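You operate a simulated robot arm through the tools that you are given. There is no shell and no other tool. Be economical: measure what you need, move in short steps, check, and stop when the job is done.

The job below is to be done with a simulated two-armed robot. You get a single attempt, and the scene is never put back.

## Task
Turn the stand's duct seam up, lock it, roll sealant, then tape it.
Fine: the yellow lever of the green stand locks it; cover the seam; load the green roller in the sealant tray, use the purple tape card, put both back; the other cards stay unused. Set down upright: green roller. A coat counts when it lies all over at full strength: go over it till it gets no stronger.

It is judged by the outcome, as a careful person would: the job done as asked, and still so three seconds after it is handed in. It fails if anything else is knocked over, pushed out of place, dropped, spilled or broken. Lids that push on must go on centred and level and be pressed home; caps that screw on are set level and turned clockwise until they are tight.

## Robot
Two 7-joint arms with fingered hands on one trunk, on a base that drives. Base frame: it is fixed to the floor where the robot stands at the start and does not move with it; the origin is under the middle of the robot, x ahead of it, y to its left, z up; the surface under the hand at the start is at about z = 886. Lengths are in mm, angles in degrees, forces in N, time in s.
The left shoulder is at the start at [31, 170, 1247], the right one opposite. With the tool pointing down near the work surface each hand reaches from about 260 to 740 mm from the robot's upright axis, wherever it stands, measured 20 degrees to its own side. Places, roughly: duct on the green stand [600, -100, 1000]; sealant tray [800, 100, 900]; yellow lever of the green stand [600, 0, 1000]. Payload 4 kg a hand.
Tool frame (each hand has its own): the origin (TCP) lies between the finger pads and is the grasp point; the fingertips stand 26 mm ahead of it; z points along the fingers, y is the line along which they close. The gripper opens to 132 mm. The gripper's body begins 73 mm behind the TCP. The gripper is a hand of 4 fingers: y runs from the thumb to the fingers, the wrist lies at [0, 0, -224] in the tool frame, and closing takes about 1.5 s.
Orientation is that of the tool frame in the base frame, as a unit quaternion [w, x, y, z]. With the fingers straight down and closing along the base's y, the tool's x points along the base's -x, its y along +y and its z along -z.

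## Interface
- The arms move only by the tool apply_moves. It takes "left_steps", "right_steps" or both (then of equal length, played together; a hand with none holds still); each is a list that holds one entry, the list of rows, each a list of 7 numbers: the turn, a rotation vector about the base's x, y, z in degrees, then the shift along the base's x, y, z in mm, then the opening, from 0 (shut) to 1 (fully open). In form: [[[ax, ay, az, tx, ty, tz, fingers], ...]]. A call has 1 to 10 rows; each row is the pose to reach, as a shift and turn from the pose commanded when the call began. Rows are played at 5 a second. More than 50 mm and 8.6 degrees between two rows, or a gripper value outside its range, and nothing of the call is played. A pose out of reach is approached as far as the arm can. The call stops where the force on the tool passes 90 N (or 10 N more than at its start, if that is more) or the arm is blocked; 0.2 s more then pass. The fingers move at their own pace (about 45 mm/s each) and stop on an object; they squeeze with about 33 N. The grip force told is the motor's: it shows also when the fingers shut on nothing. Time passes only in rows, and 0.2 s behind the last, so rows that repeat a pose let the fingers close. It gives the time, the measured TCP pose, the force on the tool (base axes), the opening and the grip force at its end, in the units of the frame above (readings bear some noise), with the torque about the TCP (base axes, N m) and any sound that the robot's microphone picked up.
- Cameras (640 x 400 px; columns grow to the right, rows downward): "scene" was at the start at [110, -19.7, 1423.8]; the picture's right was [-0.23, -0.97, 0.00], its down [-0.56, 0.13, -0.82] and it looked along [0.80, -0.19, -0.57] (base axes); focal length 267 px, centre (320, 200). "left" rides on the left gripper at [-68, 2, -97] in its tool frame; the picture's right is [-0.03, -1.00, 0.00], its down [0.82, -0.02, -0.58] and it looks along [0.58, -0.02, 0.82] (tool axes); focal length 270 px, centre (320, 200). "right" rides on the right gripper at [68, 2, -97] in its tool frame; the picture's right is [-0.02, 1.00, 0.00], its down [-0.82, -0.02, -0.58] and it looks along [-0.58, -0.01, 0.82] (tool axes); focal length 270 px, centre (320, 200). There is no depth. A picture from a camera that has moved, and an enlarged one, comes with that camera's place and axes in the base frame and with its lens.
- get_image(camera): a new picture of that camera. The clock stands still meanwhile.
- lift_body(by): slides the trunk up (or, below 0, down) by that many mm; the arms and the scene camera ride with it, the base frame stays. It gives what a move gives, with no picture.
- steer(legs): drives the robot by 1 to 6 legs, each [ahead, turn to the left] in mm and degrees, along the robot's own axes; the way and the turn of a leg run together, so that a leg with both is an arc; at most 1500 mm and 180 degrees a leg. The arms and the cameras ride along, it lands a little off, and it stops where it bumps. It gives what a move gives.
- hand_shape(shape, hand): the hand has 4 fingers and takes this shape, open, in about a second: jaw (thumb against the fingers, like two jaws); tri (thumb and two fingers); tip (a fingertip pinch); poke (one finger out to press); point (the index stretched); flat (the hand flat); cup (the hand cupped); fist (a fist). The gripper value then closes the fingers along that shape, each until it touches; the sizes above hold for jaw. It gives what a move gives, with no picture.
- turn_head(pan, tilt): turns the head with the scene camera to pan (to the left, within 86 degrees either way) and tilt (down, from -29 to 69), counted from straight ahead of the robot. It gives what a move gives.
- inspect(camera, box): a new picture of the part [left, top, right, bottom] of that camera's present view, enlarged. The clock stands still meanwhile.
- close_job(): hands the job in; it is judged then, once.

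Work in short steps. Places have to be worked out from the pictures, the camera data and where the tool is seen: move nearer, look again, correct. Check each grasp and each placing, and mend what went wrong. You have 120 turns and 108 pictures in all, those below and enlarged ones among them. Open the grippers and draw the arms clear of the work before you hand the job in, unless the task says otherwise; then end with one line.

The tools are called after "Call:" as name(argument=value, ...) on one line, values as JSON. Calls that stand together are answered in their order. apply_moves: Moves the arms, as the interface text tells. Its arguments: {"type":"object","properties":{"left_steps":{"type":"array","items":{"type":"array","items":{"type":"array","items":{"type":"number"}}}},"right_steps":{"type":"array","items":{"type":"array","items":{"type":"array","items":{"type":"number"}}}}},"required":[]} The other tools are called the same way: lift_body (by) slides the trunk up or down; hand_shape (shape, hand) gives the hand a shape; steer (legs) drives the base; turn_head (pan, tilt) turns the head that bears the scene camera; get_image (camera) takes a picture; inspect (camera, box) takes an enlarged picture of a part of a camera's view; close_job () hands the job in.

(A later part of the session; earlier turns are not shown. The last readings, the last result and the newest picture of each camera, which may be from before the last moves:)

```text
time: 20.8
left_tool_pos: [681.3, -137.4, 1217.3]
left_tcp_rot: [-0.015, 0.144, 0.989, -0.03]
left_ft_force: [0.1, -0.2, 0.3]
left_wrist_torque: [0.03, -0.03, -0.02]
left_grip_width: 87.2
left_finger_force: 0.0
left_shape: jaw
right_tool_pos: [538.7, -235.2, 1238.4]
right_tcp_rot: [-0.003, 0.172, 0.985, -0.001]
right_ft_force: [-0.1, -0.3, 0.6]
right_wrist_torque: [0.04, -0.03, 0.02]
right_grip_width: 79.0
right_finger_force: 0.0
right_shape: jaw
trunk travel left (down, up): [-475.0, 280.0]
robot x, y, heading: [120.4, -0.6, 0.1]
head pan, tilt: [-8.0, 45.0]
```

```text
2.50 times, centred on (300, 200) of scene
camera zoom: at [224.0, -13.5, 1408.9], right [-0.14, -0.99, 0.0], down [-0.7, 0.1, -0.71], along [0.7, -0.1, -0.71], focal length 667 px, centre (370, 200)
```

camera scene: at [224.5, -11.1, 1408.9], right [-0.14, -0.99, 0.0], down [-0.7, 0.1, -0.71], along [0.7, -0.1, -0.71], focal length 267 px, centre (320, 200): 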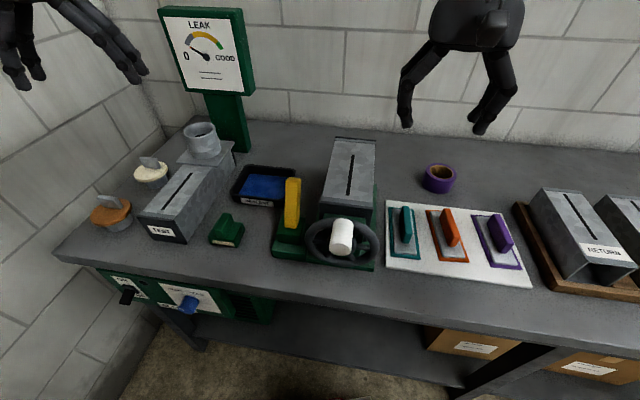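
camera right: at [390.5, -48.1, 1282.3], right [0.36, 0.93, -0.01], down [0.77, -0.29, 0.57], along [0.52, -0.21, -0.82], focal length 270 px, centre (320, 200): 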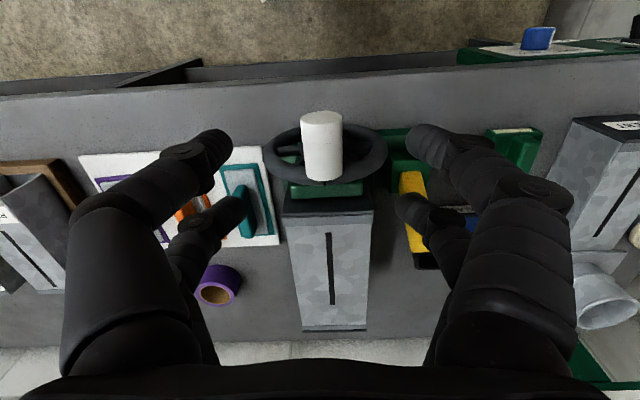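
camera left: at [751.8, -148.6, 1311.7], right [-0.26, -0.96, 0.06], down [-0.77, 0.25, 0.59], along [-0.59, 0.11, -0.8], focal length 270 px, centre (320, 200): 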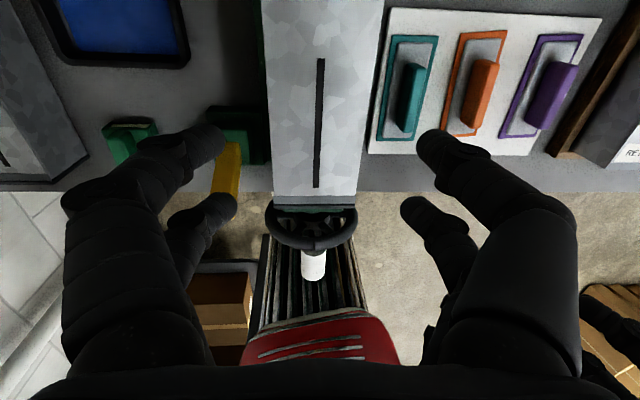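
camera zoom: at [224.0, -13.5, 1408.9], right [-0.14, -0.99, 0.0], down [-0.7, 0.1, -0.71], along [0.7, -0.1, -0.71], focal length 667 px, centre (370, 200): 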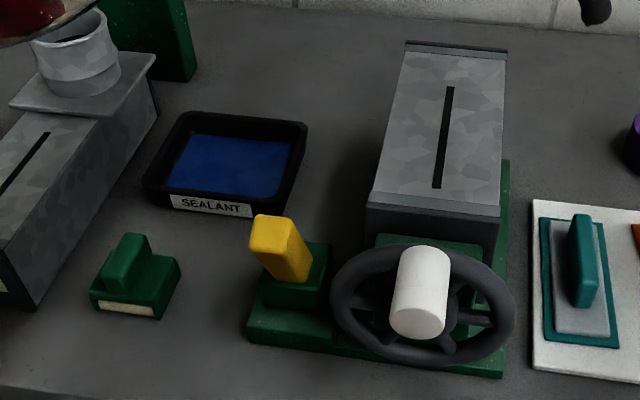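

The lever stays locked and the duct averages level to within ~0.5° over all edge estimates. Now the left hand goes over the roller at about [645,157] to look at it from above.

Call:
apply_moves(left_steps=[[[1, -1, 3, -5, 45, 0, 1], [2, -2, 6, -10, 90, 0, 1], [3, -2, 9, -15, 135, -10, 1], [3, -2, 12, -20, 180, -25, 1], [3, -2, 15, -25, 225, -40, 1], [3, -2, 18, -30, 265, -60, 1], [3, -2, 18, -36, 294, -85, 1]]])

Call:
get_image(camera="left")

Call:
inspect(camera="scene", box=[180, 140, 340, 270])

```text
time: 22.4
left_tool_pos: [646.2, 159.5, 1131.1]
left_tcp_rot: [0.003, -0.012, 1.0, -0.006]
left_ft_force: [-1.2, 0.0, -0.6]
left_wrist_torque: [-0.01, 0.02, -0.01]
left_grip_width: 132.0
left_finger_force: 0.0
left_shape: jaw
right_tool_pos: [539.7, -232.7, 1239.0]
right_tcp_rot: [-0.003, 0.173, 0.985, -0.003]
right_ft_force: [0.6, -0.4, 1.0]
right_wrist_torque: [-0.01, 0.01, 0.0]
right_grip_width: 78.6
right_finger_force: 0.1
right_shape: jaw
trunk travel left (down, up): [-475.0, 280.0]
robot x, y, heading: [123.1, -1.5, -0.2]
head pan, tilt: [-8.0, 45.0]
```

```text
70 pictures are left
camera left: at [714.4, 164.6, 1228.5], right [0.05, -1.0, 0.01], down [-0.82, -0.03, 0.57], along [-0.57, -0.04, -0.82], focal length 270 px, centre (320, 200)
```

left: 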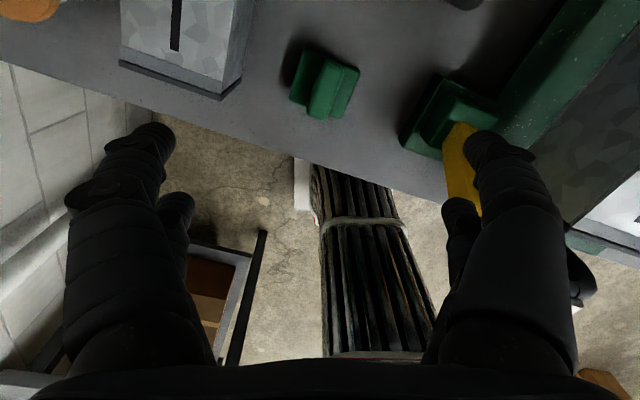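

```text
3.08 times, centred on (260, 205) of scene
camera zoom: at [225.3, -10.1, 1408.8], right [-0.14, -0.99, 0.0], down [-0.7, 0.1, -0.71], along [0.7, -0.1, -0.71], focal length 821 px, centre (505, 185)
```

zoom: 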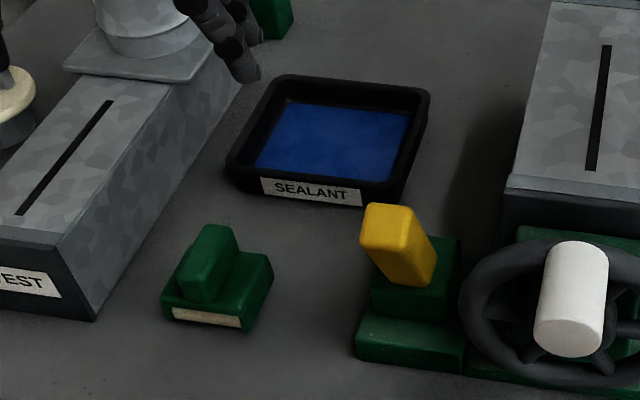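

All bench items share roughly the stand's yaw (~-16°). Roller handle is near [647,153,935]; I yaw the left hand to it and descend to look closer.

Call:
apply_moves(left_steps=[[[0, 0, -5, 0, -3, -40, 0.6], [0, 0, -10, 0, -6, -80, 0.6], [0, 0, -15, 1, -7, -110, 0.6]]])

Call:
get_image(camera="left")

Call:
inspect(camera="scene", box=[180, 140, 300, 260])

```text
time: 23.1
left_tool_pos: [647.2, 150.7, 1020.1]
left_tcp_rot: [0.004, 0.119, 0.993, -0.005]
left_ft_force: [-1.0, 0.1, -0.7]
left_wrist_torque: [-0.01, 0.01, -0.02]
left_grip_width: 79.4
left_finger_force: 0.0
left_shape: jaw
right_tool_pos: [541.2, -232.4, 1237.8]
right_tcp_rot: [-0.004, 0.173, 0.985, -0.003]
right_ft_force: [-0.4, -0.3, 0.6]
right_wrist_torque: [-0.04, 0.02, 0.0]
right_grip_width: 79.0
right_finger_force: 0.0
right_shape: jaw
trunk travel left (down, up): [-475.0, 280.0]
robot x, y, heading: [121.4, -1.0, -0.3]
head pan, tilt: [-8.0, 45.0]
```

```text
68 pictures are left
camera left: at [713.8, 138.0, 1118.2], right [-0.21, -0.98, 0.01], down [-0.8, 0.18, 0.57], along [-0.56, 0.11, -0.82], focal length 270 px, centre (320, 200)
```

left: 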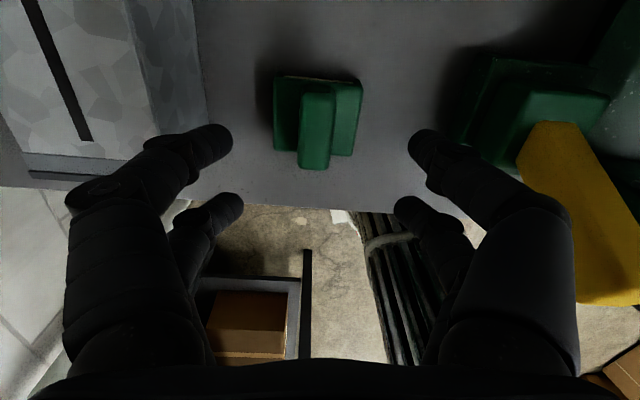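

```text
3.33 times, centred on (240, 200) of scene
camera zoom: at [225.7, -10.7, 1408.8], right [-0.14, -0.99, 0.0], down [-0.7, 0.1, -0.71], along [0.7, -0.1, -0.71], focal length 890 px, centre (587, 200)
```

zoom: 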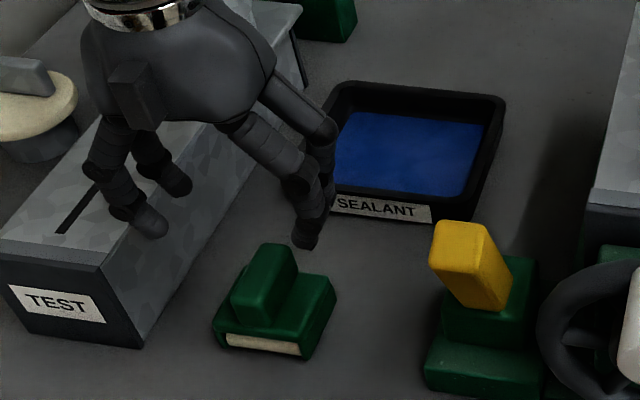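

The handle lies right on the hand's approach axis. I descend to z≈944 and close.

Call:
apply_moves(left_steps=[[[0, 0, 0, 0, 0, -40, 0.6], [0, 0, 0, 0, 0, -65, 0.6], [0, 0, 0, 0, 0, -76, 0.6], [0, 0, 0, 0, 0, -76, 0.0], [0, 0, 0, 0, 0, -76, 0.0], [0, 0, 0, 0, 0, -76, 0.0], [0, 0, 0, 0, 0, -76, 0.0], [0, 0, 0, 0, 0, -76, 0.0]]])

Call:
get_image(camera="left")

Call:
inspect(camera="scene", box=[180, 140, 300, 260])

```text
time: 24.9
left_tool_pos: [646.8, 151.2, 945.9]
left_tcp_rot: [0.003, 0.118, 0.993, -0.006]
left_ft_force: [0.8, -0.4, 0.5]
left_wrist_torque: [0.01, 0.0, 0.01]
left_grip_width: 18.0
left_finger_force: 33.3
left_shape: jaw
right_tool_pos: [540.7, -233.5, 1238.1]
right_tcp_rot: [-0.003, 0.173, 0.985, -0.002]
right_ft_force: [0.7, -0.2, -0.5]
right_wrist_torque: [0.03, 0.03, 0.01]
right_grip_width: 79.0
right_finger_force: 0.1
right_shape: jaw
trunk travel left (down, up): [-475.0, 280.0]
robot x, y, heading: [123.2, -1.9, -0.1]
head pan, tilt: [-8.0, 45.0]
```

```text
66 pictures are left
camera left: at [713.4, 138.0, 1043.2], right [-0.21, -0.98, 0.01], down [-0.8, 0.18, 0.57], along [-0.56, 0.11, -0.82], focal length 270 px, centre (320, 200)
```

left: 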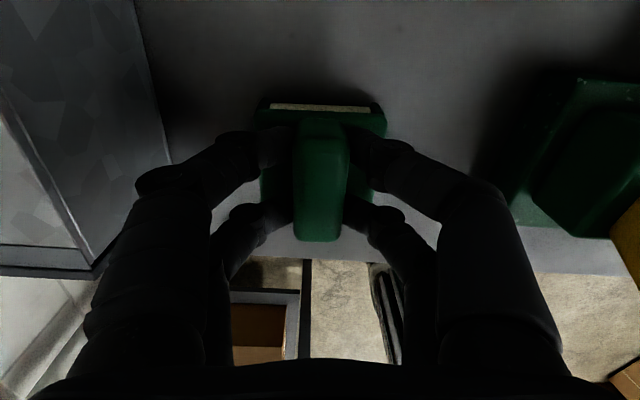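

```text
3.33 times, centred on (240, 200) of scene
camera zoom: at [225.4, -11.1, 1408.8], right [-0.14, -0.99, 0.0], down [-0.7, 0.1, -0.71], along [0.7, -0.1, -0.71], focal length 890 px, centre (587, 200)
```

zoom: 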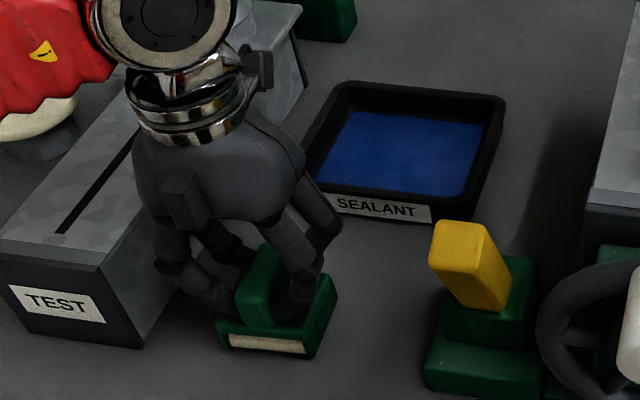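

The handle is gripped (18 mm). I lift 75 mm straight, then carry it over the tray centre (~[812,68]).

Call:
apply_moves(left_steps=[[[0, 0, 0, 0, 0, 25, 0], [0, 0, 0, 0, 0, 60, 0], [0, 0, 0, 0, 0, 85, 0], [0, 0, -1, 35, -17, 85, 0], [0, 0, -2, 75, -37, 85, 0], [0, 0, -3, 110, -55, 85, 0], [0, 0, -4, 145, -72, 85, 0], [0, 0, -4, 166, -83, 85, 0], [0, 0, -4, 166, -83, 85, 0]]])

Call:
get_image(camera="left")

Call:
inspect(camera="scene", box=[180, 100, 340, 250])

```text
time: 26.9
left_tool_pos: [814.3, 69.1, 1031.4]
left_tcp_rot: [0.003, 0.154, 0.988, -0.006]
left_ft_force: [-1.1, 1.0, -1.1]
left_wrist_torque: [-0.05, 0.01, -0.02]
left_grip_width: 17.6
left_finger_force: 32.5
left_shape: jaw
right_tool_pos: [540.9, -231.4, 1238.1]
right_tcp_rot: [-0.003, 0.172, 0.985, -0.002]
right_ft_force: [-0.4, 2.0, -0.4]
right_wrist_torque: [-0.03, -0.01, 0.04]
right_grip_width: 78.8
right_finger_force: 0.0
right_shape: jaw
trunk travel left (down, up): [-475.0, 280.0]
robot x, y, heading: [117.6, -5.1, -0.1]
head pan, tilt: [-8.0, 45.0]
```

```text
64 pictures are left
camera left: at [879.4, 52.0, 1128.5], right [-0.28, -0.96, 0.01], down [-0.79, 0.24, 0.57], along [-0.55, 0.15, -0.82], focal length 270 px, centre (320, 200)
```

left: 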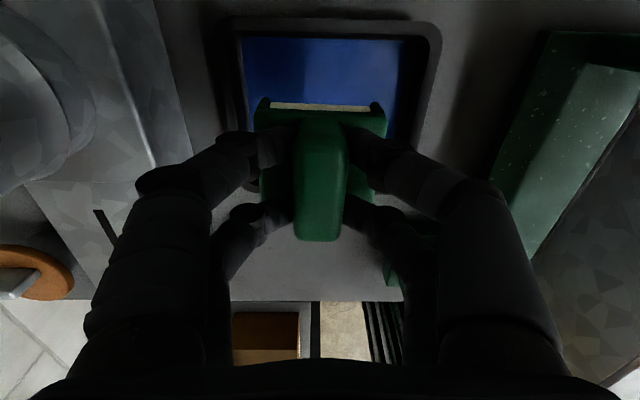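

```text
2.67 times, centred on (260, 175) of scene
camera zoom: at [226.2, -8.9, 1408.8], right [-0.14, -0.99, 0.0], down [-0.7, 0.1, -0.71], along [0.7, -0.1, -0.71], focal length 712 px, centre (480, 267)
```

zoom: 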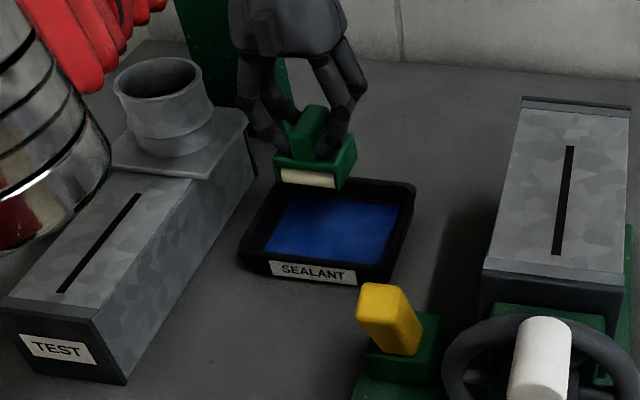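

The roller hangs upright over the tray, with clearance all around. I lower into the tray in small steps.

Call:
apply_moves(left_steps=[[[0, 0, 0, -1, -4, -25, 0], [0, 0, 0, -1, -4, -50, 0], [0, 0, 0, -1, -4, -65, 0], [0, 0, 0, -1, -4, -72, 0]]])

Call:
inspect(camera="scene", box=[200, 110, 320, 230])

```text
time: 27.9
left_tool_pos: [809.4, 63.6, 958.4]
left_tcp_rot: [0.003, 0.153, 0.988, -0.006]
left_ft_force: [0.5, -0.5, -0.7]
left_wrist_torque: [0.01, -0.02, 0.01]
left_grip_width: 17.9
left_finger_force: 33.3
left_shape: jaw
right_tool_pos: [540.9, -233.5, 1238.8]
right_tcp_rot: [-0.003, 0.173, 0.985, -0.002]
right_ft_force: [0.0, 0.5, -0.1]
right_wrist_torque: [0.01, 0.02, 0.04]
right_grip_width: 79.0
right_finger_force: 0.1
right_shape: jaw
trunk travel left (down, up): [-475.0, 280.0]
robot x, y, heading: [122.4, -0.6, -0.2]
head pan, tilt: [-8.0, 45.0]
```

```text
3.33 times, centred on (260, 170) of scene
camera zoom: at [225.8, -11.5, 1408.8], right [-0.14, -0.99, 0.0], down [-0.7, 0.1, -0.71], along [0.7, -0.1, -0.71], focal length 890 px, centre (520, 300)
```

zoom: 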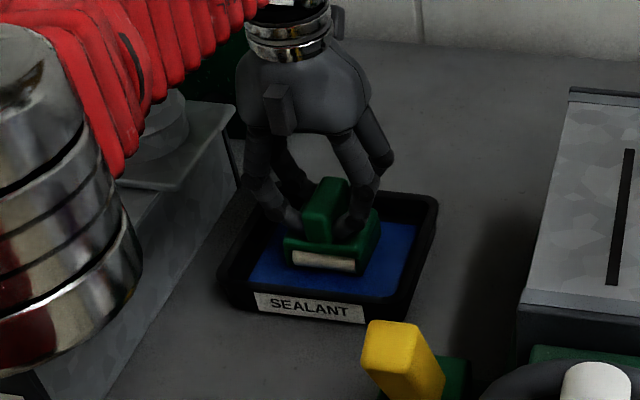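

No contact yet. I go down gently, then roll back and forth along the tray.

Call:
apply_moves(left_steps=[[[0, 0, 0, 0, 0, -3, 0], [0, 0, 0, 0, 0, -5, 0], [0, 0, 0, 0, 0, -7, 0], [0, 0, 0, 0, 0, -8, 0]]])

```text
time: 28.9
left_tool_pos: [808.1, 64.3, 953.2]
left_tcp_rot: [0.004, 0.154, 0.988, -0.004]
left_ft_force: [2.6, -0.1, 12.2]
left_wrist_torque: [0.02, -0.08, 0.0]
left_grip_width: 18.1
left_finger_force: 33.0
left_shape: jaw
left hand out of reach, approached as far as the arm can: row 4
right_tool_pos: [538.9, -234.0, 1239.1]
right_tcp_rot: [-0.003, 0.173, 0.985, -0.003]
right_ft_force: [0.1, 1.3, -0.1]
right_wrist_torque: [-0.02, 0.01, -0.01]
right_grip_width: 78.8
right_finger_force: 0.0
right_shape: jaw
trunk travel left (down, up): [-475.0, 280.0]
robot x, y, heading: [120.3, -1.4, 0.1]
head pan, tilt: [-8.0, 45.0]
```

Contact at ~12 N (z≈953). I roll within the tray towards me and back.

Call:
apply_moves(left_steps=[[[0, 0, 0, -7, 2, 1, 0], [0, 0, 0, -14, 4.5, 1, 0], [0, 0, 0, -7, 2, 1, 0], [0, 0, 0, 0, 0, 1, 0], [0, 0, 0, -7, 2, 1, 0], [0, 0, 0, -14, 4.5, 1, 0], [0, 0, 0, -7, 2, 1, 0], [0, 0, 0, 0, 0, 1, 0]]])

Call:
inspect(camera="scene", box=[200, 110, 320, 230])

```text
time: 30.8
left_tool_pos: [806.4, 65.2, 953.1]
left_tcp_rot: [0.003, 0.154, 0.988, -0.006]
left_ft_force: [-2.2, 0.0, 16.5]
left_wrist_torque: [-0.06, -0.04, -0.01]
left_grip_width: 17.9
left_finger_force: 32.9
left_shape: jaw
left hand out of reach, approached as far as the arm can: row 1, 2, 3, 5, 6, 7
right_tool_pos: [538.1, -233.3, 1239.9]
right_tcp_rot: [-0.002, 0.173, 0.985, -0.002]
right_ft_force: [0.6, 0.4, -0.5]
right_wrist_torque: [-0.01, -0.01, -0.01]
right_grip_width: 78.8
right_finger_force: 0.1
right_shape: jaw
trunk travel left (down, up): [-475.0, 280.0]
robot x, y, heading: [121.8, 0.5, -0.3]
head pan, tilt: [-8.0, 45.0]
```

```text
3.33 times, centred on (260, 170) of scene
camera zoom: at [223.2, -11.1, 1409.0], right [-0.14, -0.99, 0.0], down [-0.7, 0.1, -0.71], along [0.7, -0.1, -0.71], focal length 890 px, centre (520, 300)
```

zoom: 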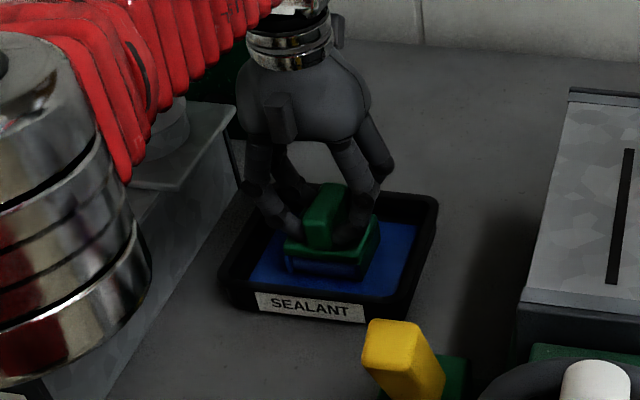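

The roller has turned blue: loaded. I lift it straight up out of the tray.

Call:
apply_moves(left_steps=[[[0, 0, 0, 1, 0, 10, 0], [0, 0, 0, 1, 0, 35, 0], [0, 0, 0, 1, 0, 75, 0], [0, 0, 0, 1, 0, 115, 0], [0, 0, 0, 1, 0, 155, 0], [0, 0, 0, 1, 0, 185, 0]]])

Call:
get_image(camera="scene")

```text
time: 32.1
left_tool_pos: [797.5, 68.2, 1140.3]
left_tcp_rot: [0.005, 0.153, 0.988, -0.006]
left_ft_force: [0.1, 0.1, -1.2]
left_wrist_torque: [0.0, -0.01, 0.0]
left_grip_width: 18.4
left_finger_force: 33.0
left_shape: jaw
left hand out of reach, approached as far as the arm can: row 6
right_tool_pos: [540.0, -233.0, 1237.9]
right_tcp_rot: [-0.003, 0.174, 0.985, -0.002]
right_ft_force: [0.6, -0.4, 0.0]
right_wrist_torque: [-0.03, -0.03, -0.01]
right_grip_width: 79.0
right_finger_force: 0.1
right_shape: jaw
trunk travel left (down, up): [-475.0, 280.0]
robot x, y, heading: [122.6, -1.2, 0.1]
head pan, tilt: [-8.0, 45.0]
```

```text
60 pictures are left
camera scene: at [224.9, -10.2, 1408.9], right [-0.14, -0.99, 0.0], down [-0.7, 0.1, -0.71], along [0.7, -0.1, -0.71], focal length 267 px, centre (320, 200)
```

scene: 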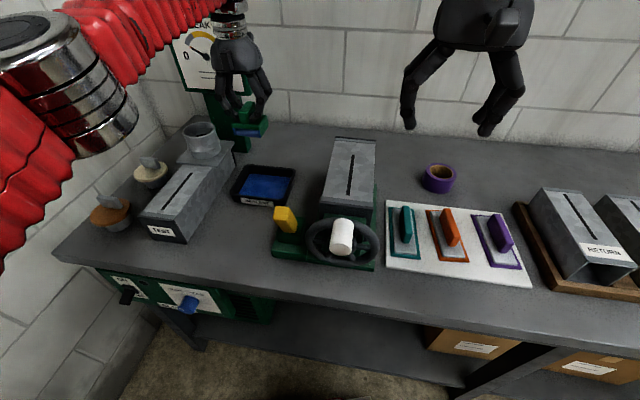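

I move the right hand out of the way and carry the loaded roller above the seam's middle [638,-134], bottom ~25 mm above the duct.

Call:
apply_moves(left_steps=[[[0, 0, 0, -20, -28, 5, 0], [0, 0, 0, -44, -57, 10, 0], [0, 0, 0, -67, -86, 10, 0], [0, 0, 0, -90, -115, 10, 0], [0, 0, 0, -112, -145, 10, 0], [0, 0, 0, -135, -174, 10, 0], [0, 0, 0, -158, -202, 10, 0], [0, 0, 0, -158, -202, 10, 0]]], right_steps=[[[0, 0, 0, -8, -25, 5, 0.6], [0, 0, 0, -16, -50, 10, 0.6], [0, 0, 0, -24, -75, 15, 0.6], [0, 0, 0, -32, -100, 20, 0.6], [0, 0, 0, -40, -125, 20, 0.6], [0, 0, 0, -48, -150, 20, 0.6], [0, 0, 0, -55, -170, 20, 0.6], [0, 0, 0, -55, -170, 20, 0.6]]])

Call:
get_image(camera="left")

Call:
inspect(camera="scene", box=[250, 80, 430, 260])

```text
time: 34.0
left_tool_pos: [641.6, -133.3, 1147.6]
left_tcp_rot: [0.002, 0.154, 0.988, -0.005]
left_ft_force: [-0.8, 0.6, -0.7]
left_wrist_torque: [-0.03, -0.01, 0.0]
left_grip_width: 18.0
left_finger_force: 32.9
left_shape: jaw
right_tool_pos: [485.2, -403.2, 1257.3]
right_tcp_rot: [-0.003, 0.172, 0.985, -0.003]
right_ft_force: [0.2, -0.1, -0.6]
right_wrist_torque: [-0.01, 0.0, -0.03]
right_grip_width: 78.9
right_finger_force: 0.0
right_shape: jaw
trunk travel left (down, up): [-475.0, 280.0]
robot x, y, heading: [123.1, -2.9, -0.3]
head pan, tilt: [-8.0, 45.0]
```

```text
59 pictures are left
camera left: at [707.7, -150.2, 1245.1], right [-0.28, -0.96, 0.01], down [-0.79, 0.23, 0.57], along [-0.55, 0.15, -0.82], focal length 270 px, centre (320, 200)
```

left: 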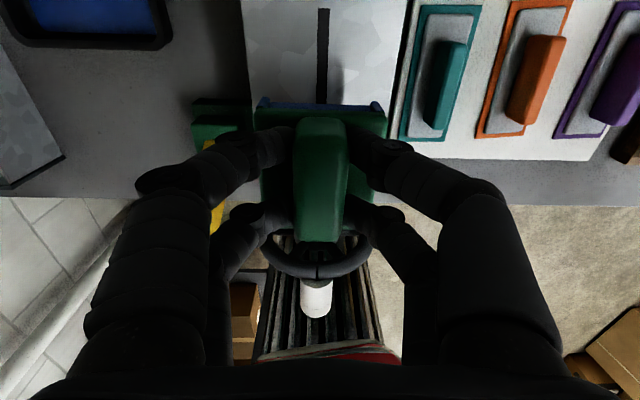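

```text
2.22 times, centred on (340, 170) of scene
camera zoom: at [226.0, -10.2, 1408.8], right [-0.14, -0.99, 0.0], down [-0.7, 0.1, -0.71], along [0.7, -0.1, -0.71], focal length 593 px, centre (276, 267)
```

zoom: 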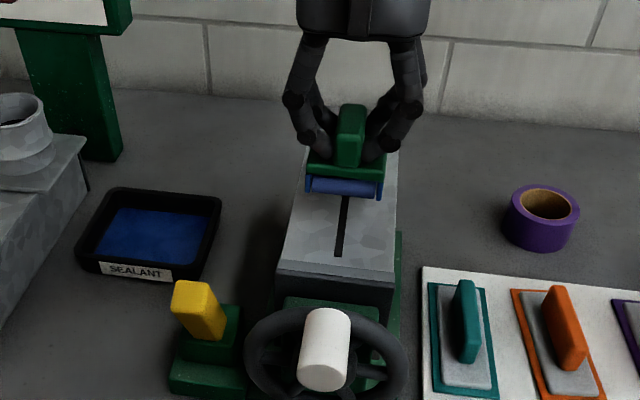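

The roller is centred over the seam. I move to the far end ([708,-155]) and lower gently to contact.

Call:
apply_moves(left_steps=[[[0, 0, 0, 35, -11, 0, 0], [0, 0, 0, 66, -21, 0, 0], [0, 0, 0, 66, -21, -12, 0], [0, 0, 0, 66, -21, -20, 0], [0, 0, 0, 66, -21, -24, 0], [0, 0, 0, 66, -21, -26, 0]]])

```text
time: 35.4
left_tool_pos: [705.9, -140.5, 1120.3]
left_tcp_rot: [0.003, 0.147, 0.989, -0.008]
left_ft_force: [-0.2, 0.9, -1.6]
left_wrist_torque: [-0.04, 0.01, -0.01]
left_grip_width: 18.1
left_finger_force: 33.2
left_shape: jaw
left hand out of reach, approached as far as the arm can: row 2, 3, 4, 5, 6
right_tool_pos: [484.4, -403.8, 1257.8]
right_tcp_rot: [-0.003, 0.173, 0.985, -0.002]
right_ft_force: [0.1, -0.7, -0.4]
right_wrist_torque: [0.0, 0.0, 0.01]
right_grip_width: 79.2
right_finger_force: 0.1
right_shape: jaw
trunk travel left (down, up): [-475.0, 280.0]
robot x, y, heading: [122.1, 3.0, 0.1]
head pan, tilt: [-8.0, 45.0]
```

That end is at the arm's reach limit (y stuck at -140). I lift the roller and drive ahead 60 mm.

Call:
apply_moves(left_steps=[[[0, 0, 0, -15, 0, 15, 0], [0, 0, 0, -40, 5, 50, 0], [0, 0, 0, -60, 5, 60, 0]]])

Call:
steer(legs=[[60, 0]])

Call:
get_image(camera="left")

```text
time: 36.1
left_tool_pos: [640.0, -144.2, 1180.5]
left_tcp_rot: [0.003, 0.153, 0.988, -0.004]
left_ft_force: [1.4, 0.4, -1.7]
left_wrist_torque: [0.01, 0.0, 0.01]
left_grip_width: 18.2
left_finger_force: 33.0
left_shape: jaw
right_tool_pos: [483.9, -403.7, 1258.1]
right_tcp_rot: [-0.003, 0.173, 0.985, -0.003]
right_ft_force: [0.4, 0.1, -0.4]
right_wrist_torque: [-0.02, -0.01, 0.02]
right_grip_width: 79.1
right_finger_force: 0.1
right_shape: jaw
trunk travel left (down, up): [-475.0, 280.0]
robot x, y, heading: [120.7, 0.9, -0.0]
head pan, tilt: [-8.0, 45.0]
```

```text
time: 37.1
left_tool_pos: [702.8, -144.9, 1178.1]
left_tcp_rot: [0.002, 0.153, 0.988, -0.005]
left_ft_force: [-0.3, -1.3, -1.9]
left_wrist_torque: [-0.02, 0.07, -0.03]
left_grip_width: 18.1
left_finger_force: 33.1
left_shape: jaw
right_tool_pos: [548.4, -404.3, 1254.4]
right_tcp_rot: [-0.005, 0.172, 0.985, -0.003]
right_ft_force: [-0.1, -0.4, 0.2]
right_wrist_torque: [0.03, 0.03, 0.0]
right_grip_width: 79.1
right_finger_force: 0.0
right_shape: jaw
trunk travel left (down, up): [-475.0, 280.0]
robot x, y, heading: [180.7, 4.5, -0.1]
head pan, tilt: [-8.0, 45.0]
```

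```text
57 pictures are left
camera left: at [769.5, -161.1, 1276.5], right [-0.28, -0.96, 0.01], down [-0.78, 0.23, 0.57], along [-0.55, 0.15, -0.82], focal length 270 px, centre (320, 200)
```

left: 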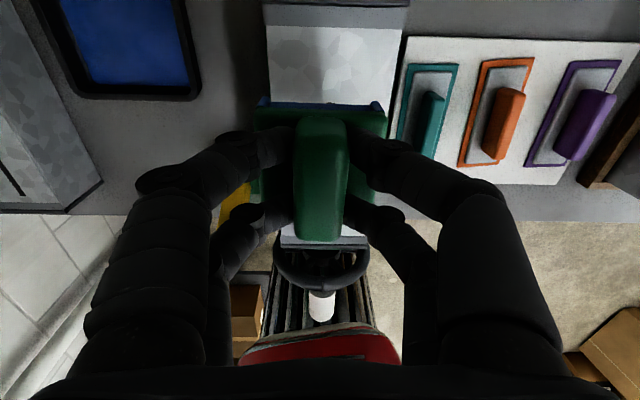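

Now I centre on the seam's far end [706,-156] and lower in small steps.

Call:
apply_moves(left_steps=[[[0, 0, -1, 3, -11, -25, 0], [0, 0, -1, 3, -11, -45, 0], [0, 0, -1, 3, -11, -54, 0], [0, 0, -1, 3, -11, -58, 0], [0, 0, -1, 3, -11, -61, 0]]])

```text
time: 38.3
left_tool_pos: [702.7, -155.1, 1120.7]
left_tcp_rot: [0.003, 0.162, 0.987, -0.005]
left_ft_force: [-0.2, -0.4, -1.8]
left_wrist_torque: [0.01, 0.0, 0.01]
left_grip_width: 18.2
left_finger_force: 33.0
left_shape: jaw
right_tool_pos: [544.9, -403.5, 1257.7]
right_tcp_rot: [-0.003, 0.172, 0.985, -0.002]
right_ft_force: [-0.2, -0.2, -0.5]
right_wrist_torque: [0.0, -0.02, 0.01]
right_grip_width: 79.0
right_finger_force: 0.0
right_shape: jaw
trunk travel left (down, up): [-475.0, 280.0]
robot x, y, heading: [182.2, -0.6, 0.2]
head pan, tilt: [-8.0, 45.0]
```

No contact yet; I lower further in small rows.

Call:
apply_moves(left_steps=[[[0, 0, 0, 4, -1, -3, 0], [0, 0, 0, 4, -1, -5, 0], [0, 0, 0, 4, -1, -7, 0], [0, 0, 0, 4, -1, -7, 0]]])

Call:
inspect(camera="scene", box=[230, 80, 430, 260])

```text
time: 39.3
left_tool_pos: [706.3, -155.2, 1116.9]
left_tcp_rot: [0.005, 0.162, 0.987, -0.007]
left_ft_force: [4.0, -0.9, 30.5]
left_wrist_torque: [-0.04, -0.16, -0.01]
left_grip_width: 18.8
left_finger_force: 33.0
left_shape: jaw
right_tool_pos: [543.3, -403.5, 1259.2]
right_tcp_rot: [-0.001, 0.173, 0.985, -0.002]
right_ft_force: [-0.2, -0.5, -0.4]
right_wrist_torque: [0.0, -0.01, 0.0]
right_grip_width: 78.8
right_finger_force: 0.0
right_shape: jaw
trunk travel left (down, up): [-475.0, 280.0]
robot x, y, heading: [181.2, 1.4, -0.0]
head pan, tilt: [-8.0, 45.0]
```

```text
2.22 times, centred on (330, 170) of scene
camera zoom: at [282.5, -10.9, 1409.3], right [-0.14, -0.99, 0.0], down [-0.7, 0.1, -0.71], along [0.7, -0.1, -0.71], focal length 593 px, centre (298, 267)
```

zoom: 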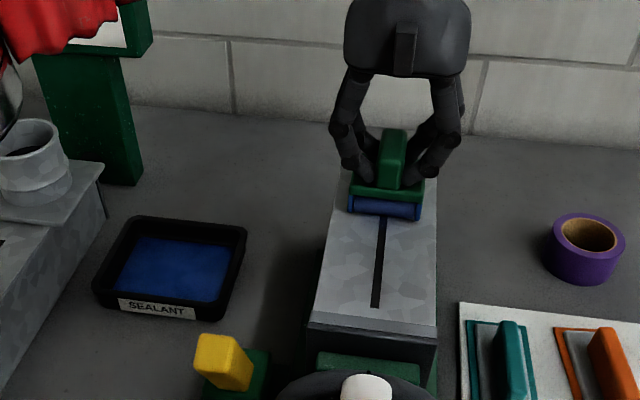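

Contact found (z≈1117–1118). I ease the pressure, roll slightly beyond the far end, then roll along the seam toward the near end.

Call:
apply_moves(left_steps=[[[0, 0, 0, 5, -1.5, 3, 0], [0, 0, 0, 10, -3, 3, 0], [0, 0, 0, -5, 1.5, 3, 0], [0, 0, 0, -25, 8, 3, 0], [0, 0, 0, -45, 14, 3, 0], [0, 0, 0, -65, 20.3, 3, 0], [0, 0, 0, -85, 26.5, 3, 0], [0, 0, 0, -105, 33, 3, 0], [0, 0, 0, -125, 39, 3, 0], [0, 0, 0, -145, 45.3, 3, 0]]])

Call:
inspect(camera="scene", box=[230, 80, 430, 260])

Call:
get_image(camera="left")

```text
time: 41.5
left_tool_pos: [560.8, -109.0, 1117.6]
left_tcp_rot: [0.003, 0.162, 0.987, -0.006]
left_ft_force: [5.5, -1.4, 19.6]
left_wrist_torque: [-0.09, -0.29, -0.03]
left_grip_width: 18.6
left_finger_force: 33.1
left_shape: jaw
right_tool_pos: [544.5, -403.3, 1257.6]
right_tcp_rot: [-0.003, 0.173, 0.985, -0.002]
right_ft_force: [0.4, -0.3, -0.1]
right_wrist_torque: [0.0, 0.01, 0.03]
right_grip_width: 78.7
right_finger_force: 0.0
right_shape: jaw
trunk travel left (down, up): [-475.0, 280.0]
robot x, y, heading: [182.5, 0.4, -0.0]
head pan, tilt: [-8.0, 45.0]
```

```text
2.22 times, centred on (330, 170) of scene
camera zoom: at [284.0, -11.3, 1408.9], right [-0.14, -0.99, 0.0], down [-0.7, 0.1, -0.71], along [0.7, -0.1, -0.71], focal length 593 px, centre (298, 267)
```

zoom: 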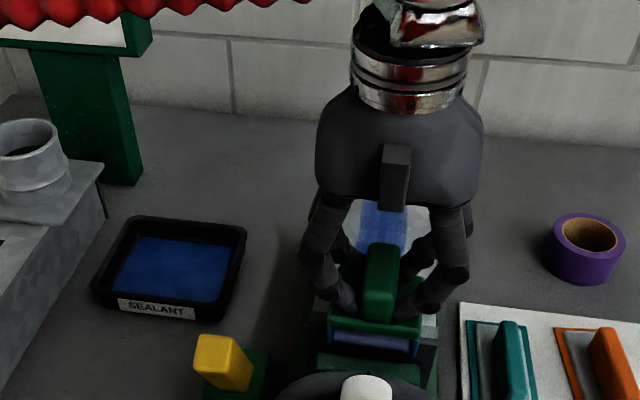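

```text
54 pictures are left
camera left: at [626.7, -128.1, 1214.3], right [-0.3, -0.96, 0.01], down [-0.78, 0.25, 0.57], along [-0.55, 0.16, -0.82], focal length 270 px, centre (320, 200)
```

left: 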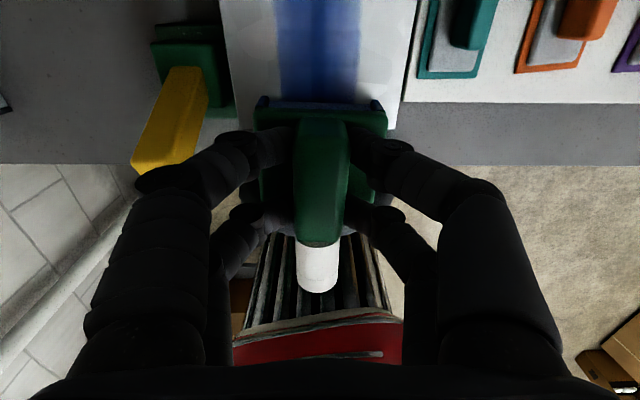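

A blue coat is forming. I roll back to the far end for the second pass.

Call:
apply_moves(left_steps=[[[0, 0, 0, 17, -5.3, 0, 0], [0, 0, 0, 34, -10.6, 0, 0], [0, 0, 0, 51, -16, 0, 0], [0, 0, 0, 68, -21.3, 0, 0], [0, 0, 0, 85, -26.6, 0, 0], [0, 0, 0, 102, -32, 0, 0], [0, 0, 0, 119, -37.2, 0, 0], [0, 0, 0, 136, -42.5, 0, 0], [0, 0, 0, 153, -48, 0, 0]]])

Call:
inspect(camera="scene", box=[280, 100, 400, 250])

```text
time: 43.5
left_tool_pos: [713.1, -158.0, 1118.0]
left_tcp_rot: [0.003, 0.161, 0.987, -0.004]
left_ft_force: [-4.6, 0.2, 14.4]
left_wrist_torque: [0.0, 0.04, 0.03]
left_grip_width: 18.4
left_finger_force: 32.5
left_shape: jaw
right_tool_pos: [542.7, -402.3, 1258.6]
right_tcp_rot: [-0.002, 0.173, 0.985, -0.002]
right_ft_force: [0.8, 0.5, -0.5]
right_wrist_torque: [0.0, 0.02, 0.01]
right_grip_width: 78.7
right_finger_force: 0.0
right_shape: jaw
trunk travel left (down, up): [-475.0, 280.0]
robot x, y, heading: [177.5, 2.8, -0.2]
head pan, tilt: [-8.0, 45.0]
```

```text
2.67 times, centred on (340, 175) of scene
camera zoom: at [282.5, -11.2, 1409.1], right [-0.14, -0.99, 0.0], down [-0.7, 0.1, -0.71], along [0.7, -0.1, -0.71], focal length 712 px, centre (267, 267)
```

zoom: 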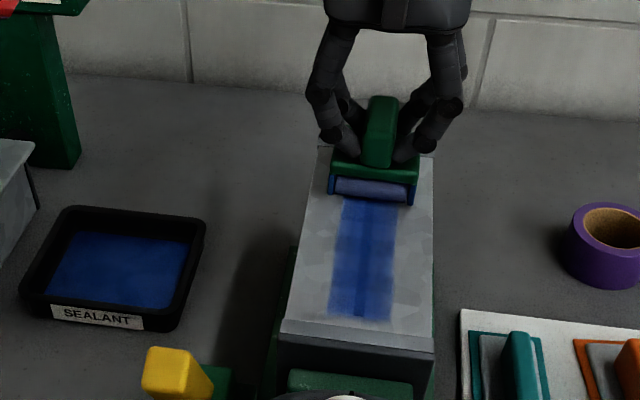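

The coat covers the seam but looks uneven; the roller is paling. I make two more passes.

Call:
apply_moves(left_steps=[[[0, 0, 0, -17, 5.3, 0, 0], [0, 0, 0, -34, 10.6, 0, 0], [0, 0, 0, -51, 16, 0, 0], [0, 0, 0, -68, 21.3, 0, 0], [0, 0, 0, -85, 26.6, 0, 0], [0, 0, 0, -102, 32, 0, 0], [0, 0, 0, -119, 37.2, 0, 0], [0, 0, 0, -136, 42.5, 0, 0], [0, 0, 0, -156, 49, 0, 0]]])

Call:
apply_moves(left_steps=[[[0, 0, 0, 17, -5.3, 0, 0], [0, 0, 0, 34, -10.6, 0, 0], [0, 0, 0, 51, -16, 0, 0], [0, 0, 0, 68, -21.3, 0, 0], [0, 0, 0, 85, -26.6, 0, 0], [0, 0, 0, 102, -32, 0, 0], [0, 0, 0, 119, -37.2, 0, 0], [0, 0, 0, 136, -42.5, 0, 0], [0, 0, 0, 156, -49, 0, 0]]])

Call:
inspect(camera="scene", box=[280, 100, 400, 250])

```text
time: 45.5
left_tool_pos: [557.7, -110.3, 1116.8]
left_tcp_rot: [0.003, 0.162, 0.987, -0.006]
left_ft_force: [5.6, -1.8, 18.1]
left_wrist_torque: [-0.07, -0.4, 0.02]
left_grip_width: 18.6
left_finger_force: 33.3
left_shape: jaw
right_tool_pos: [543.8, -404.1, 1257.7]
right_tcp_rot: [-0.003, 0.173, 0.985, -0.002]
right_ft_force: [0.4, -0.1, -0.6]
right_wrist_torque: [0.04, 0.0, 0.0]
right_grip_width: 79.1
right_finger_force: 0.0
right_shape: jaw
trunk travel left (down, up): [-475.0, 280.0]
robot x, y, heading: [180.0, -0.3, -0.1]
head pan, tilt: [-8.0, 45.0]
```

```text
time: 47.5
left_tool_pos: [713.7, -159.3, 1117.5]
left_tcp_rot: [0.003, 0.161, 0.987, -0.006]
left_ft_force: [-2.2, -0.2, 8.7]
left_wrist_torque: [0.01, 0.01, 0.01]
left_grip_width: 18.5
left_finger_force: 33.4
left_shape: jaw
right_tool_pos: [542.9, -403.0, 1258.7]
right_tcp_rot: [-0.003, 0.172, 0.985, -0.002]
right_ft_force: [-1.2, -0.1, -1.3]
right_wrist_torque: [0.02, -0.02, 0.04]
right_grip_width: 79.1
right_finger_force: 0.1
right_shape: jaw
trunk travel left (down, up): [-475.0, 280.0]
robot x, y, heading: [181.1, 0.4, -0.1]
head pan, tilt: [-8.0, 45.0]
```

```text
2.67 times, centred on (340, 175) of scene
camera zoom: at [283.5, -11.5, 1408.9], right [-0.14, -0.99, 0.0], down [-0.7, 0.1, -0.71], along [0.7, -0.1, -0.71], focal length 712 px, centre (267, 267)
```

zoom: 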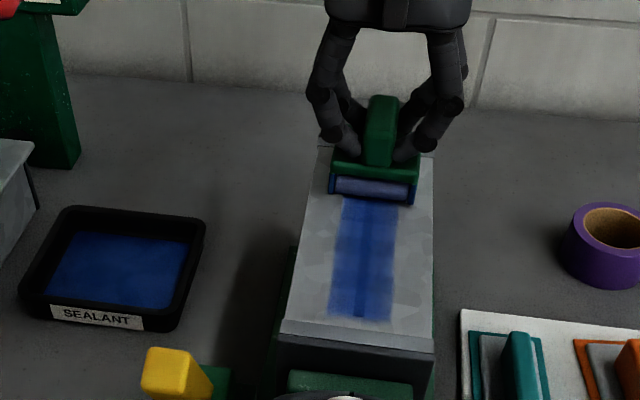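

The coat looks the same as two passes before, but the roller is pale, perhaps spent. To be sure I reload it: lift, and carry back over the tray.

Call:
apply_moves(left_steps=[[[0, 0, 0, 0, 0, 15, 0], [0, 0, 0, 0, 0, 45, 0], [0, 0, 0, 14, 38, 50, 0], [0, 0, 0, 30, 76, 50, 0], [0, 0, 0, 46, 114, 50, 0], [0, 0, 0, 62, 152, 50, 0], [0, 0, 0, 78, 190, 50, 0], [0, 0, 0, 96, 223, 50, 0], [0, 0, 0, 96, 223, 30, 0]]])

Call:
inspect(camera="scene", box=[280, 100, 400, 250])

Call:
get_image(camera="left")

```text
time: 49.5
left_tool_pos: [811.9, 65.1, 1147.6]
left_tcp_rot: [0.003, 0.162, 0.987, -0.006]
left_ft_force: [-0.3, 0.4, -0.9]
left_wrist_torque: [-0.01, 0.01, 0.0]
left_grip_width: 18.3
left_finger_force: 33.0
left_shape: jaw
right_tool_pos: [545.2, -404.3, 1257.7]
right_tcp_rot: [-0.004, 0.172, 0.985, -0.003]
right_ft_force: [0.2, -0.7, 0.1]
right_wrist_torque: [-0.01, 0.02, 0.03]
right_grip_width: 78.8
right_finger_force: 0.1
right_shape: jaw
trunk travel left (down, up): [-475.0, 280.0]
robot x, y, heading: [181.2, -3.5, -0.3]
head pan, tilt: [-8.0, 45.0]
```

```text
2.67 times, centred on (340, 175) of scene
camera zoom: at [285.2, -11.3, 1408.8], right [-0.14, -0.99, 0.0], down [-0.7, 0.1, -0.71], along [0.7, -0.1, -0.71], focal length 712 px, centre (267, 267)
```

zoom: 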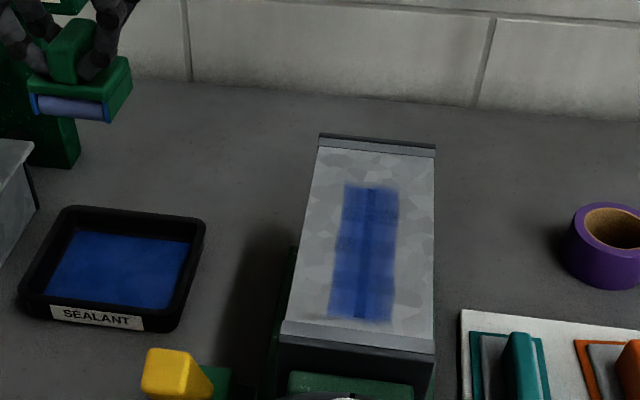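

```text
50 pictures are left
camera left: at [877.9, 46.1, 1243.9], right [-0.29, -0.96, 0.01], down [-0.78, 0.25, 0.57], along [-0.55, 0.16, -0.82], focal length 270 px, centre (320, 200)
```

left: 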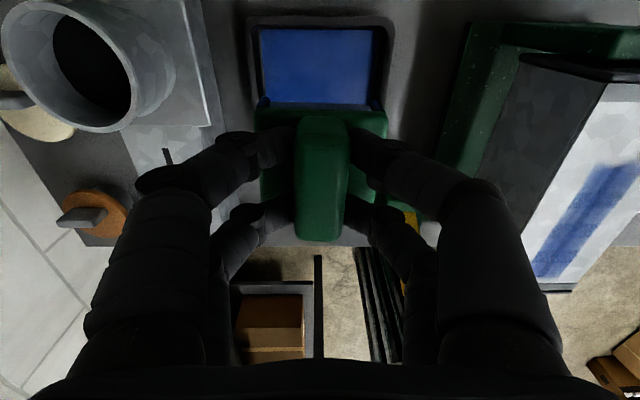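

The roller is indeed pale, while the coat looks patchy. I reload: lower into the tray and roll.

Call:
apply_moves(left_steps=[[[0, 0, 0, -1, 0, -45, 0], [0, 0, 0, -1, 0, -90, 0], [0, 0, 0, -1, 0, -135, 0], [0, 0, 0, -1, 0, -175, 0], [0, 0, 0, -1, 0, -189, 0], [0, 0, 0, -1, 0, -195, 0]]])

Call:
apply_moves(left_steps=[[[0, 0, 0, -7, 2, -1, 0], [0, 0, 0, -14, 4.5, -1, 0], [0, 0, 0, -7, 2, -1, 0], [0, 0, 0, 3, -1, -1, 0], [0, 0, 0, 10, -3, -1, 0], [0, 0, 0, 3, -1, -1, 0], [0, 0, 0, -7, 2, -1, 0], [0, 0, 0, -14, 4.5, -1, 0], [0, 0, 0, 0, 0, -1, 0]]])

Call:
inspect(camera="scene", box=[200, 120, 320, 240])

```text
time: 50.9
left_tool_pos: [809.6, 64.7, 953.7]
left_tcp_rot: [0.005, 0.161, 0.987, -0.007]
left_ft_force: [-0.2, 1.2, 5.6]
left_wrist_torque: [-0.05, -0.02, -0.01]
left_grip_width: 18.4
left_finger_force: 32.9
left_shape: jaw
right_tool_pos: [543.6, -404.1, 1257.7]
right_tcp_rot: [-0.003, 0.172, 0.985, -0.002]
right_ft_force: [-0.1, 0.1, -0.2]
right_wrist_torque: [0.0, -0.03, 0.0]
right_grip_width: 78.7
right_finger_force: 0.0
right_shape: jaw
trunk travel left (down, up): [-475.0, 280.0]
robot x, y, heading: [177.7, 2.7, -0.4]
head pan, tilt: [-8.0, 45.0]
```

```text
time: 52.9
left_tool_pos: [807.9, 64.5, 953.0]
left_tcp_rot: [0.003, 0.162, 0.987, -0.005]
left_ft_force: [-6.3, 2.2, 27.4]
left_wrist_torque: [0.07, 0.09, -0.04]
left_grip_width: 18.7
left_finger_force: 32.7
left_shape: jaw
right_tool_pos: [540.7, -404.0, 1258.0]
right_tcp_rot: [-0.002, 0.173, 0.985, -0.002]
right_ft_force: [0.3, 0.5, -0.6]
right_wrist_torque: [-0.01, 0.01, 0.0]
right_grip_width: 79.0
right_finger_force: 0.1
right_shape: jaw
trunk travel left (down, up): [-475.0, 280.0]
robot x, y, heading: [174.8, -0.6, -0.1]
head pan, tilt: [-8.0, 45.0]
```

```text
3.33 times, centred on (260, 180) of scene
camera zoom: at [281.1, -11.8, 1409.2], right [-0.14, -0.99, 0.0], down [-0.7, 0.1, -0.71], along [0.7, -0.1, -0.71], focal length 890 px, centre (520, 267)
```

zoom: 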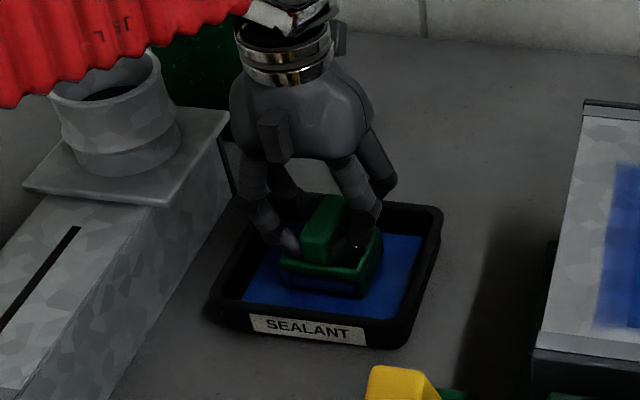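

Reloaded. I lift it and carry it back above the seam's far end.

Call:
apply_moves(left_steps=[[[0, 0, 0, 1, 0, 20, 0], [0, 0, 0, 1, 0, 65, 0], [0, 0, 0, 1, 0, 110, 0], [0, 0, 0, 1, 0, 155, 0], [0, 0, 0, 1, 0, 195, 0], [0, 0, 0, -14, -37, 200, 0], [0, 0, 0, -30, -74, 200, 0], [0, 0, 0, -46, -111, 200, 0], [0, 0, 0, -62, -148, 200, 0], [0, 0, 0, -78, -185, 200, 0]]])

Call:
apply_moves(left_steps=[[[0, 0, 0, -14, -37, 0, 0], [0, 0, 0, -14, -38, -20, 0], [0, 0, 0, -14, -38, -30, 0], [0, 0, 0, -14, -38, -35, 0]]])

```text
time: 55.1
left_tool_pos: [730.9, -122.2, 1149.3]
left_tcp_rot: [0.002, 0.162, 0.987, -0.005]
left_ft_force: [-0.5, 0.7, -2.0]
left_wrist_torque: [0.01, -0.02, 0.0]
left_grip_width: 18.5
left_finger_force: 32.8
left_shape: jaw
right_tool_pos: [543.5, -405.6, 1258.5]
right_tcp_rot: [-0.003, 0.172, 0.985, -0.002]
right_ft_force: [-0.2, 0.1, 0.3]
right_wrist_torque: [0.01, -0.03, 0.01]
right_grip_width: 78.8
right_finger_force: 0.1
right_shape: jaw
trunk travel left (down, up): [-475.0, 280.0]
robot x, y, heading: [182.7, 1.9, -0.2]
head pan, tilt: [-8.0, 45.0]
```

```text
time: 56.1
left_tool_pos: [718.0, -158.4, 1118.4]
left_tcp_rot: [0.004, 0.162, 0.987, -0.007]
left_ft_force: [-1.4, -2.0, 8.4]
left_wrist_torque: [-0.03, 0.01, 0.0]
left_grip_width: 18.4
left_finger_force: 33.1
left_shape: jaw
right_tool_pos: [542.9, -403.8, 1259.6]
right_tcp_rot: [-0.003, 0.173, 0.985, -0.003]
right_ft_force: [0.7, 0.7, 1.7]
right_wrist_torque: [-0.01, 0.03, 0.0]
right_grip_width: 78.7
right_finger_force: 0.0
right_shape: jaw
trunk travel left (down, up): [-475.0, 280.0]
robot x, y, heading: [182.2, -2.6, 0.1]
head pan, tilt: [-8.0, 45.0]
```

Light contact at the far end. I roll the length of the seam twice again with the fresh load.

Call:
apply_moves(left_steps=[[[0, 0, 0, -17, 5.3, -1, 0], [0, 0, 0, -34, 10.6, -1, 0], [0, 0, 0, -51, 16, -1, 0], [0, 0, 0, -68, 21.3, -1, 0], [0, 0, 0, -85, 26.6, -1, 0], [0, 0, 0, -102, 32, -1, 0], [0, 0, 0, -119, 37.2, -1, 0], [0, 0, 0, -140, 43.5, -1, 0], [0, 0, 0, -162, 50, -1, 0]]])

Call:
apply_moves(left_steps=[[[0, 0, 0, 17, -5.3, 0, 0], [0, 0, 0, 34, -10.6, 0, 0], [0, 0, 0, 51, -16, 0, 0], [0, 0, 0, 68, -21.3, 0, 0], [0, 0, 0, 85, -26.6, 0, 0], [0, 0, 0, 102, -32, 0, 0], [0, 0, 0, 119, -37.2, 0, 0], [0, 0, 0, 140, -43.5, 0, 0], [0, 0, 0, 160, -50, 0, 0]]])

Call:
inspect(camera="scene", box=[280, 100, 400, 250])

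```text
time: 58.1
left_tool_pos: [554.4, -108.7, 1115.7]
left_tcp_rot: [0.005, 0.162, 0.987, -0.006]
left_ft_force: [9.5, -3.3, 35.2]
left_wrist_torque: [-0.23, -0.72, 0.01]
left_grip_width: 19.3
left_finger_force: 33.5
left_shape: jaw
right_tool_pos: [543.1, -403.2, 1259.1]
right_tcp_rot: [-0.003, 0.172, 0.985, -0.002]
right_ft_force: [-0.1, -0.2, 0.5]
right_wrist_torque: [0.04, 0.01, -0.01]
right_grip_width: 78.8
right_finger_force: 0.1
right_shape: jaw
trunk travel left (down, up): [-475.0, 280.0]
robot x, y, heading: [178.7, -3.7, -0.1]
head pan, tilt: [-8.0, 45.0]
```

```text
time: 60.1
left_tool_pos: [714.2, -159.1, 1116.1]
left_tcp_rot: [0.004, 0.162, 0.987, -0.005]
left_ft_force: [-6.7, 1.9, 23.5]
left_wrist_torque: [0.03, 0.16, 0.01]
left_grip_width: 19.3
left_finger_force: 32.7
left_shape: jaw
right_tool_pos: [542.3, -404.2, 1260.0]
right_tcp_rot: [0.0, 0.173, 0.985, -0.003]
right_ft_force: [-0.1, -0.2, -0.6]
right_wrist_torque: [-0.06, 0.0, 0.0]
right_grip_width: 78.6
right_finger_force: 0.0
right_shape: jaw
trunk travel left (down, up): [-475.0, 280.0]
robot x, y, heading: [178.1, -2.8, 0.1]
head pan, tilt: [-8.0, 45.0]
```

```text
2.67 times, centred on (340, 175) of scene
camera zoom: at [281.3, -10.9, 1409.2], right [-0.14, -0.99, 0.0], down [-0.7, 0.1, -0.71], along [0.7, -0.1, -0.71], focal length 712 px, centre (267, 267)
```

zoom: 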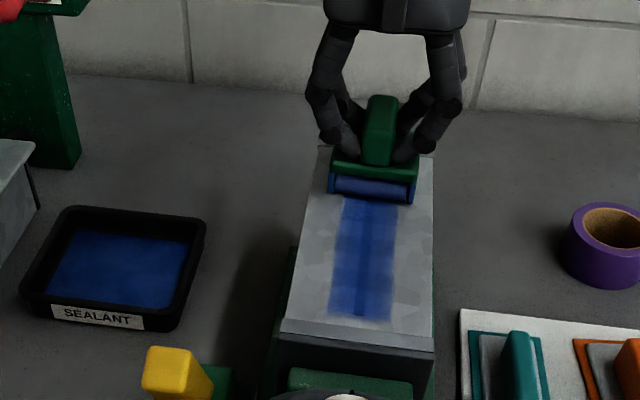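

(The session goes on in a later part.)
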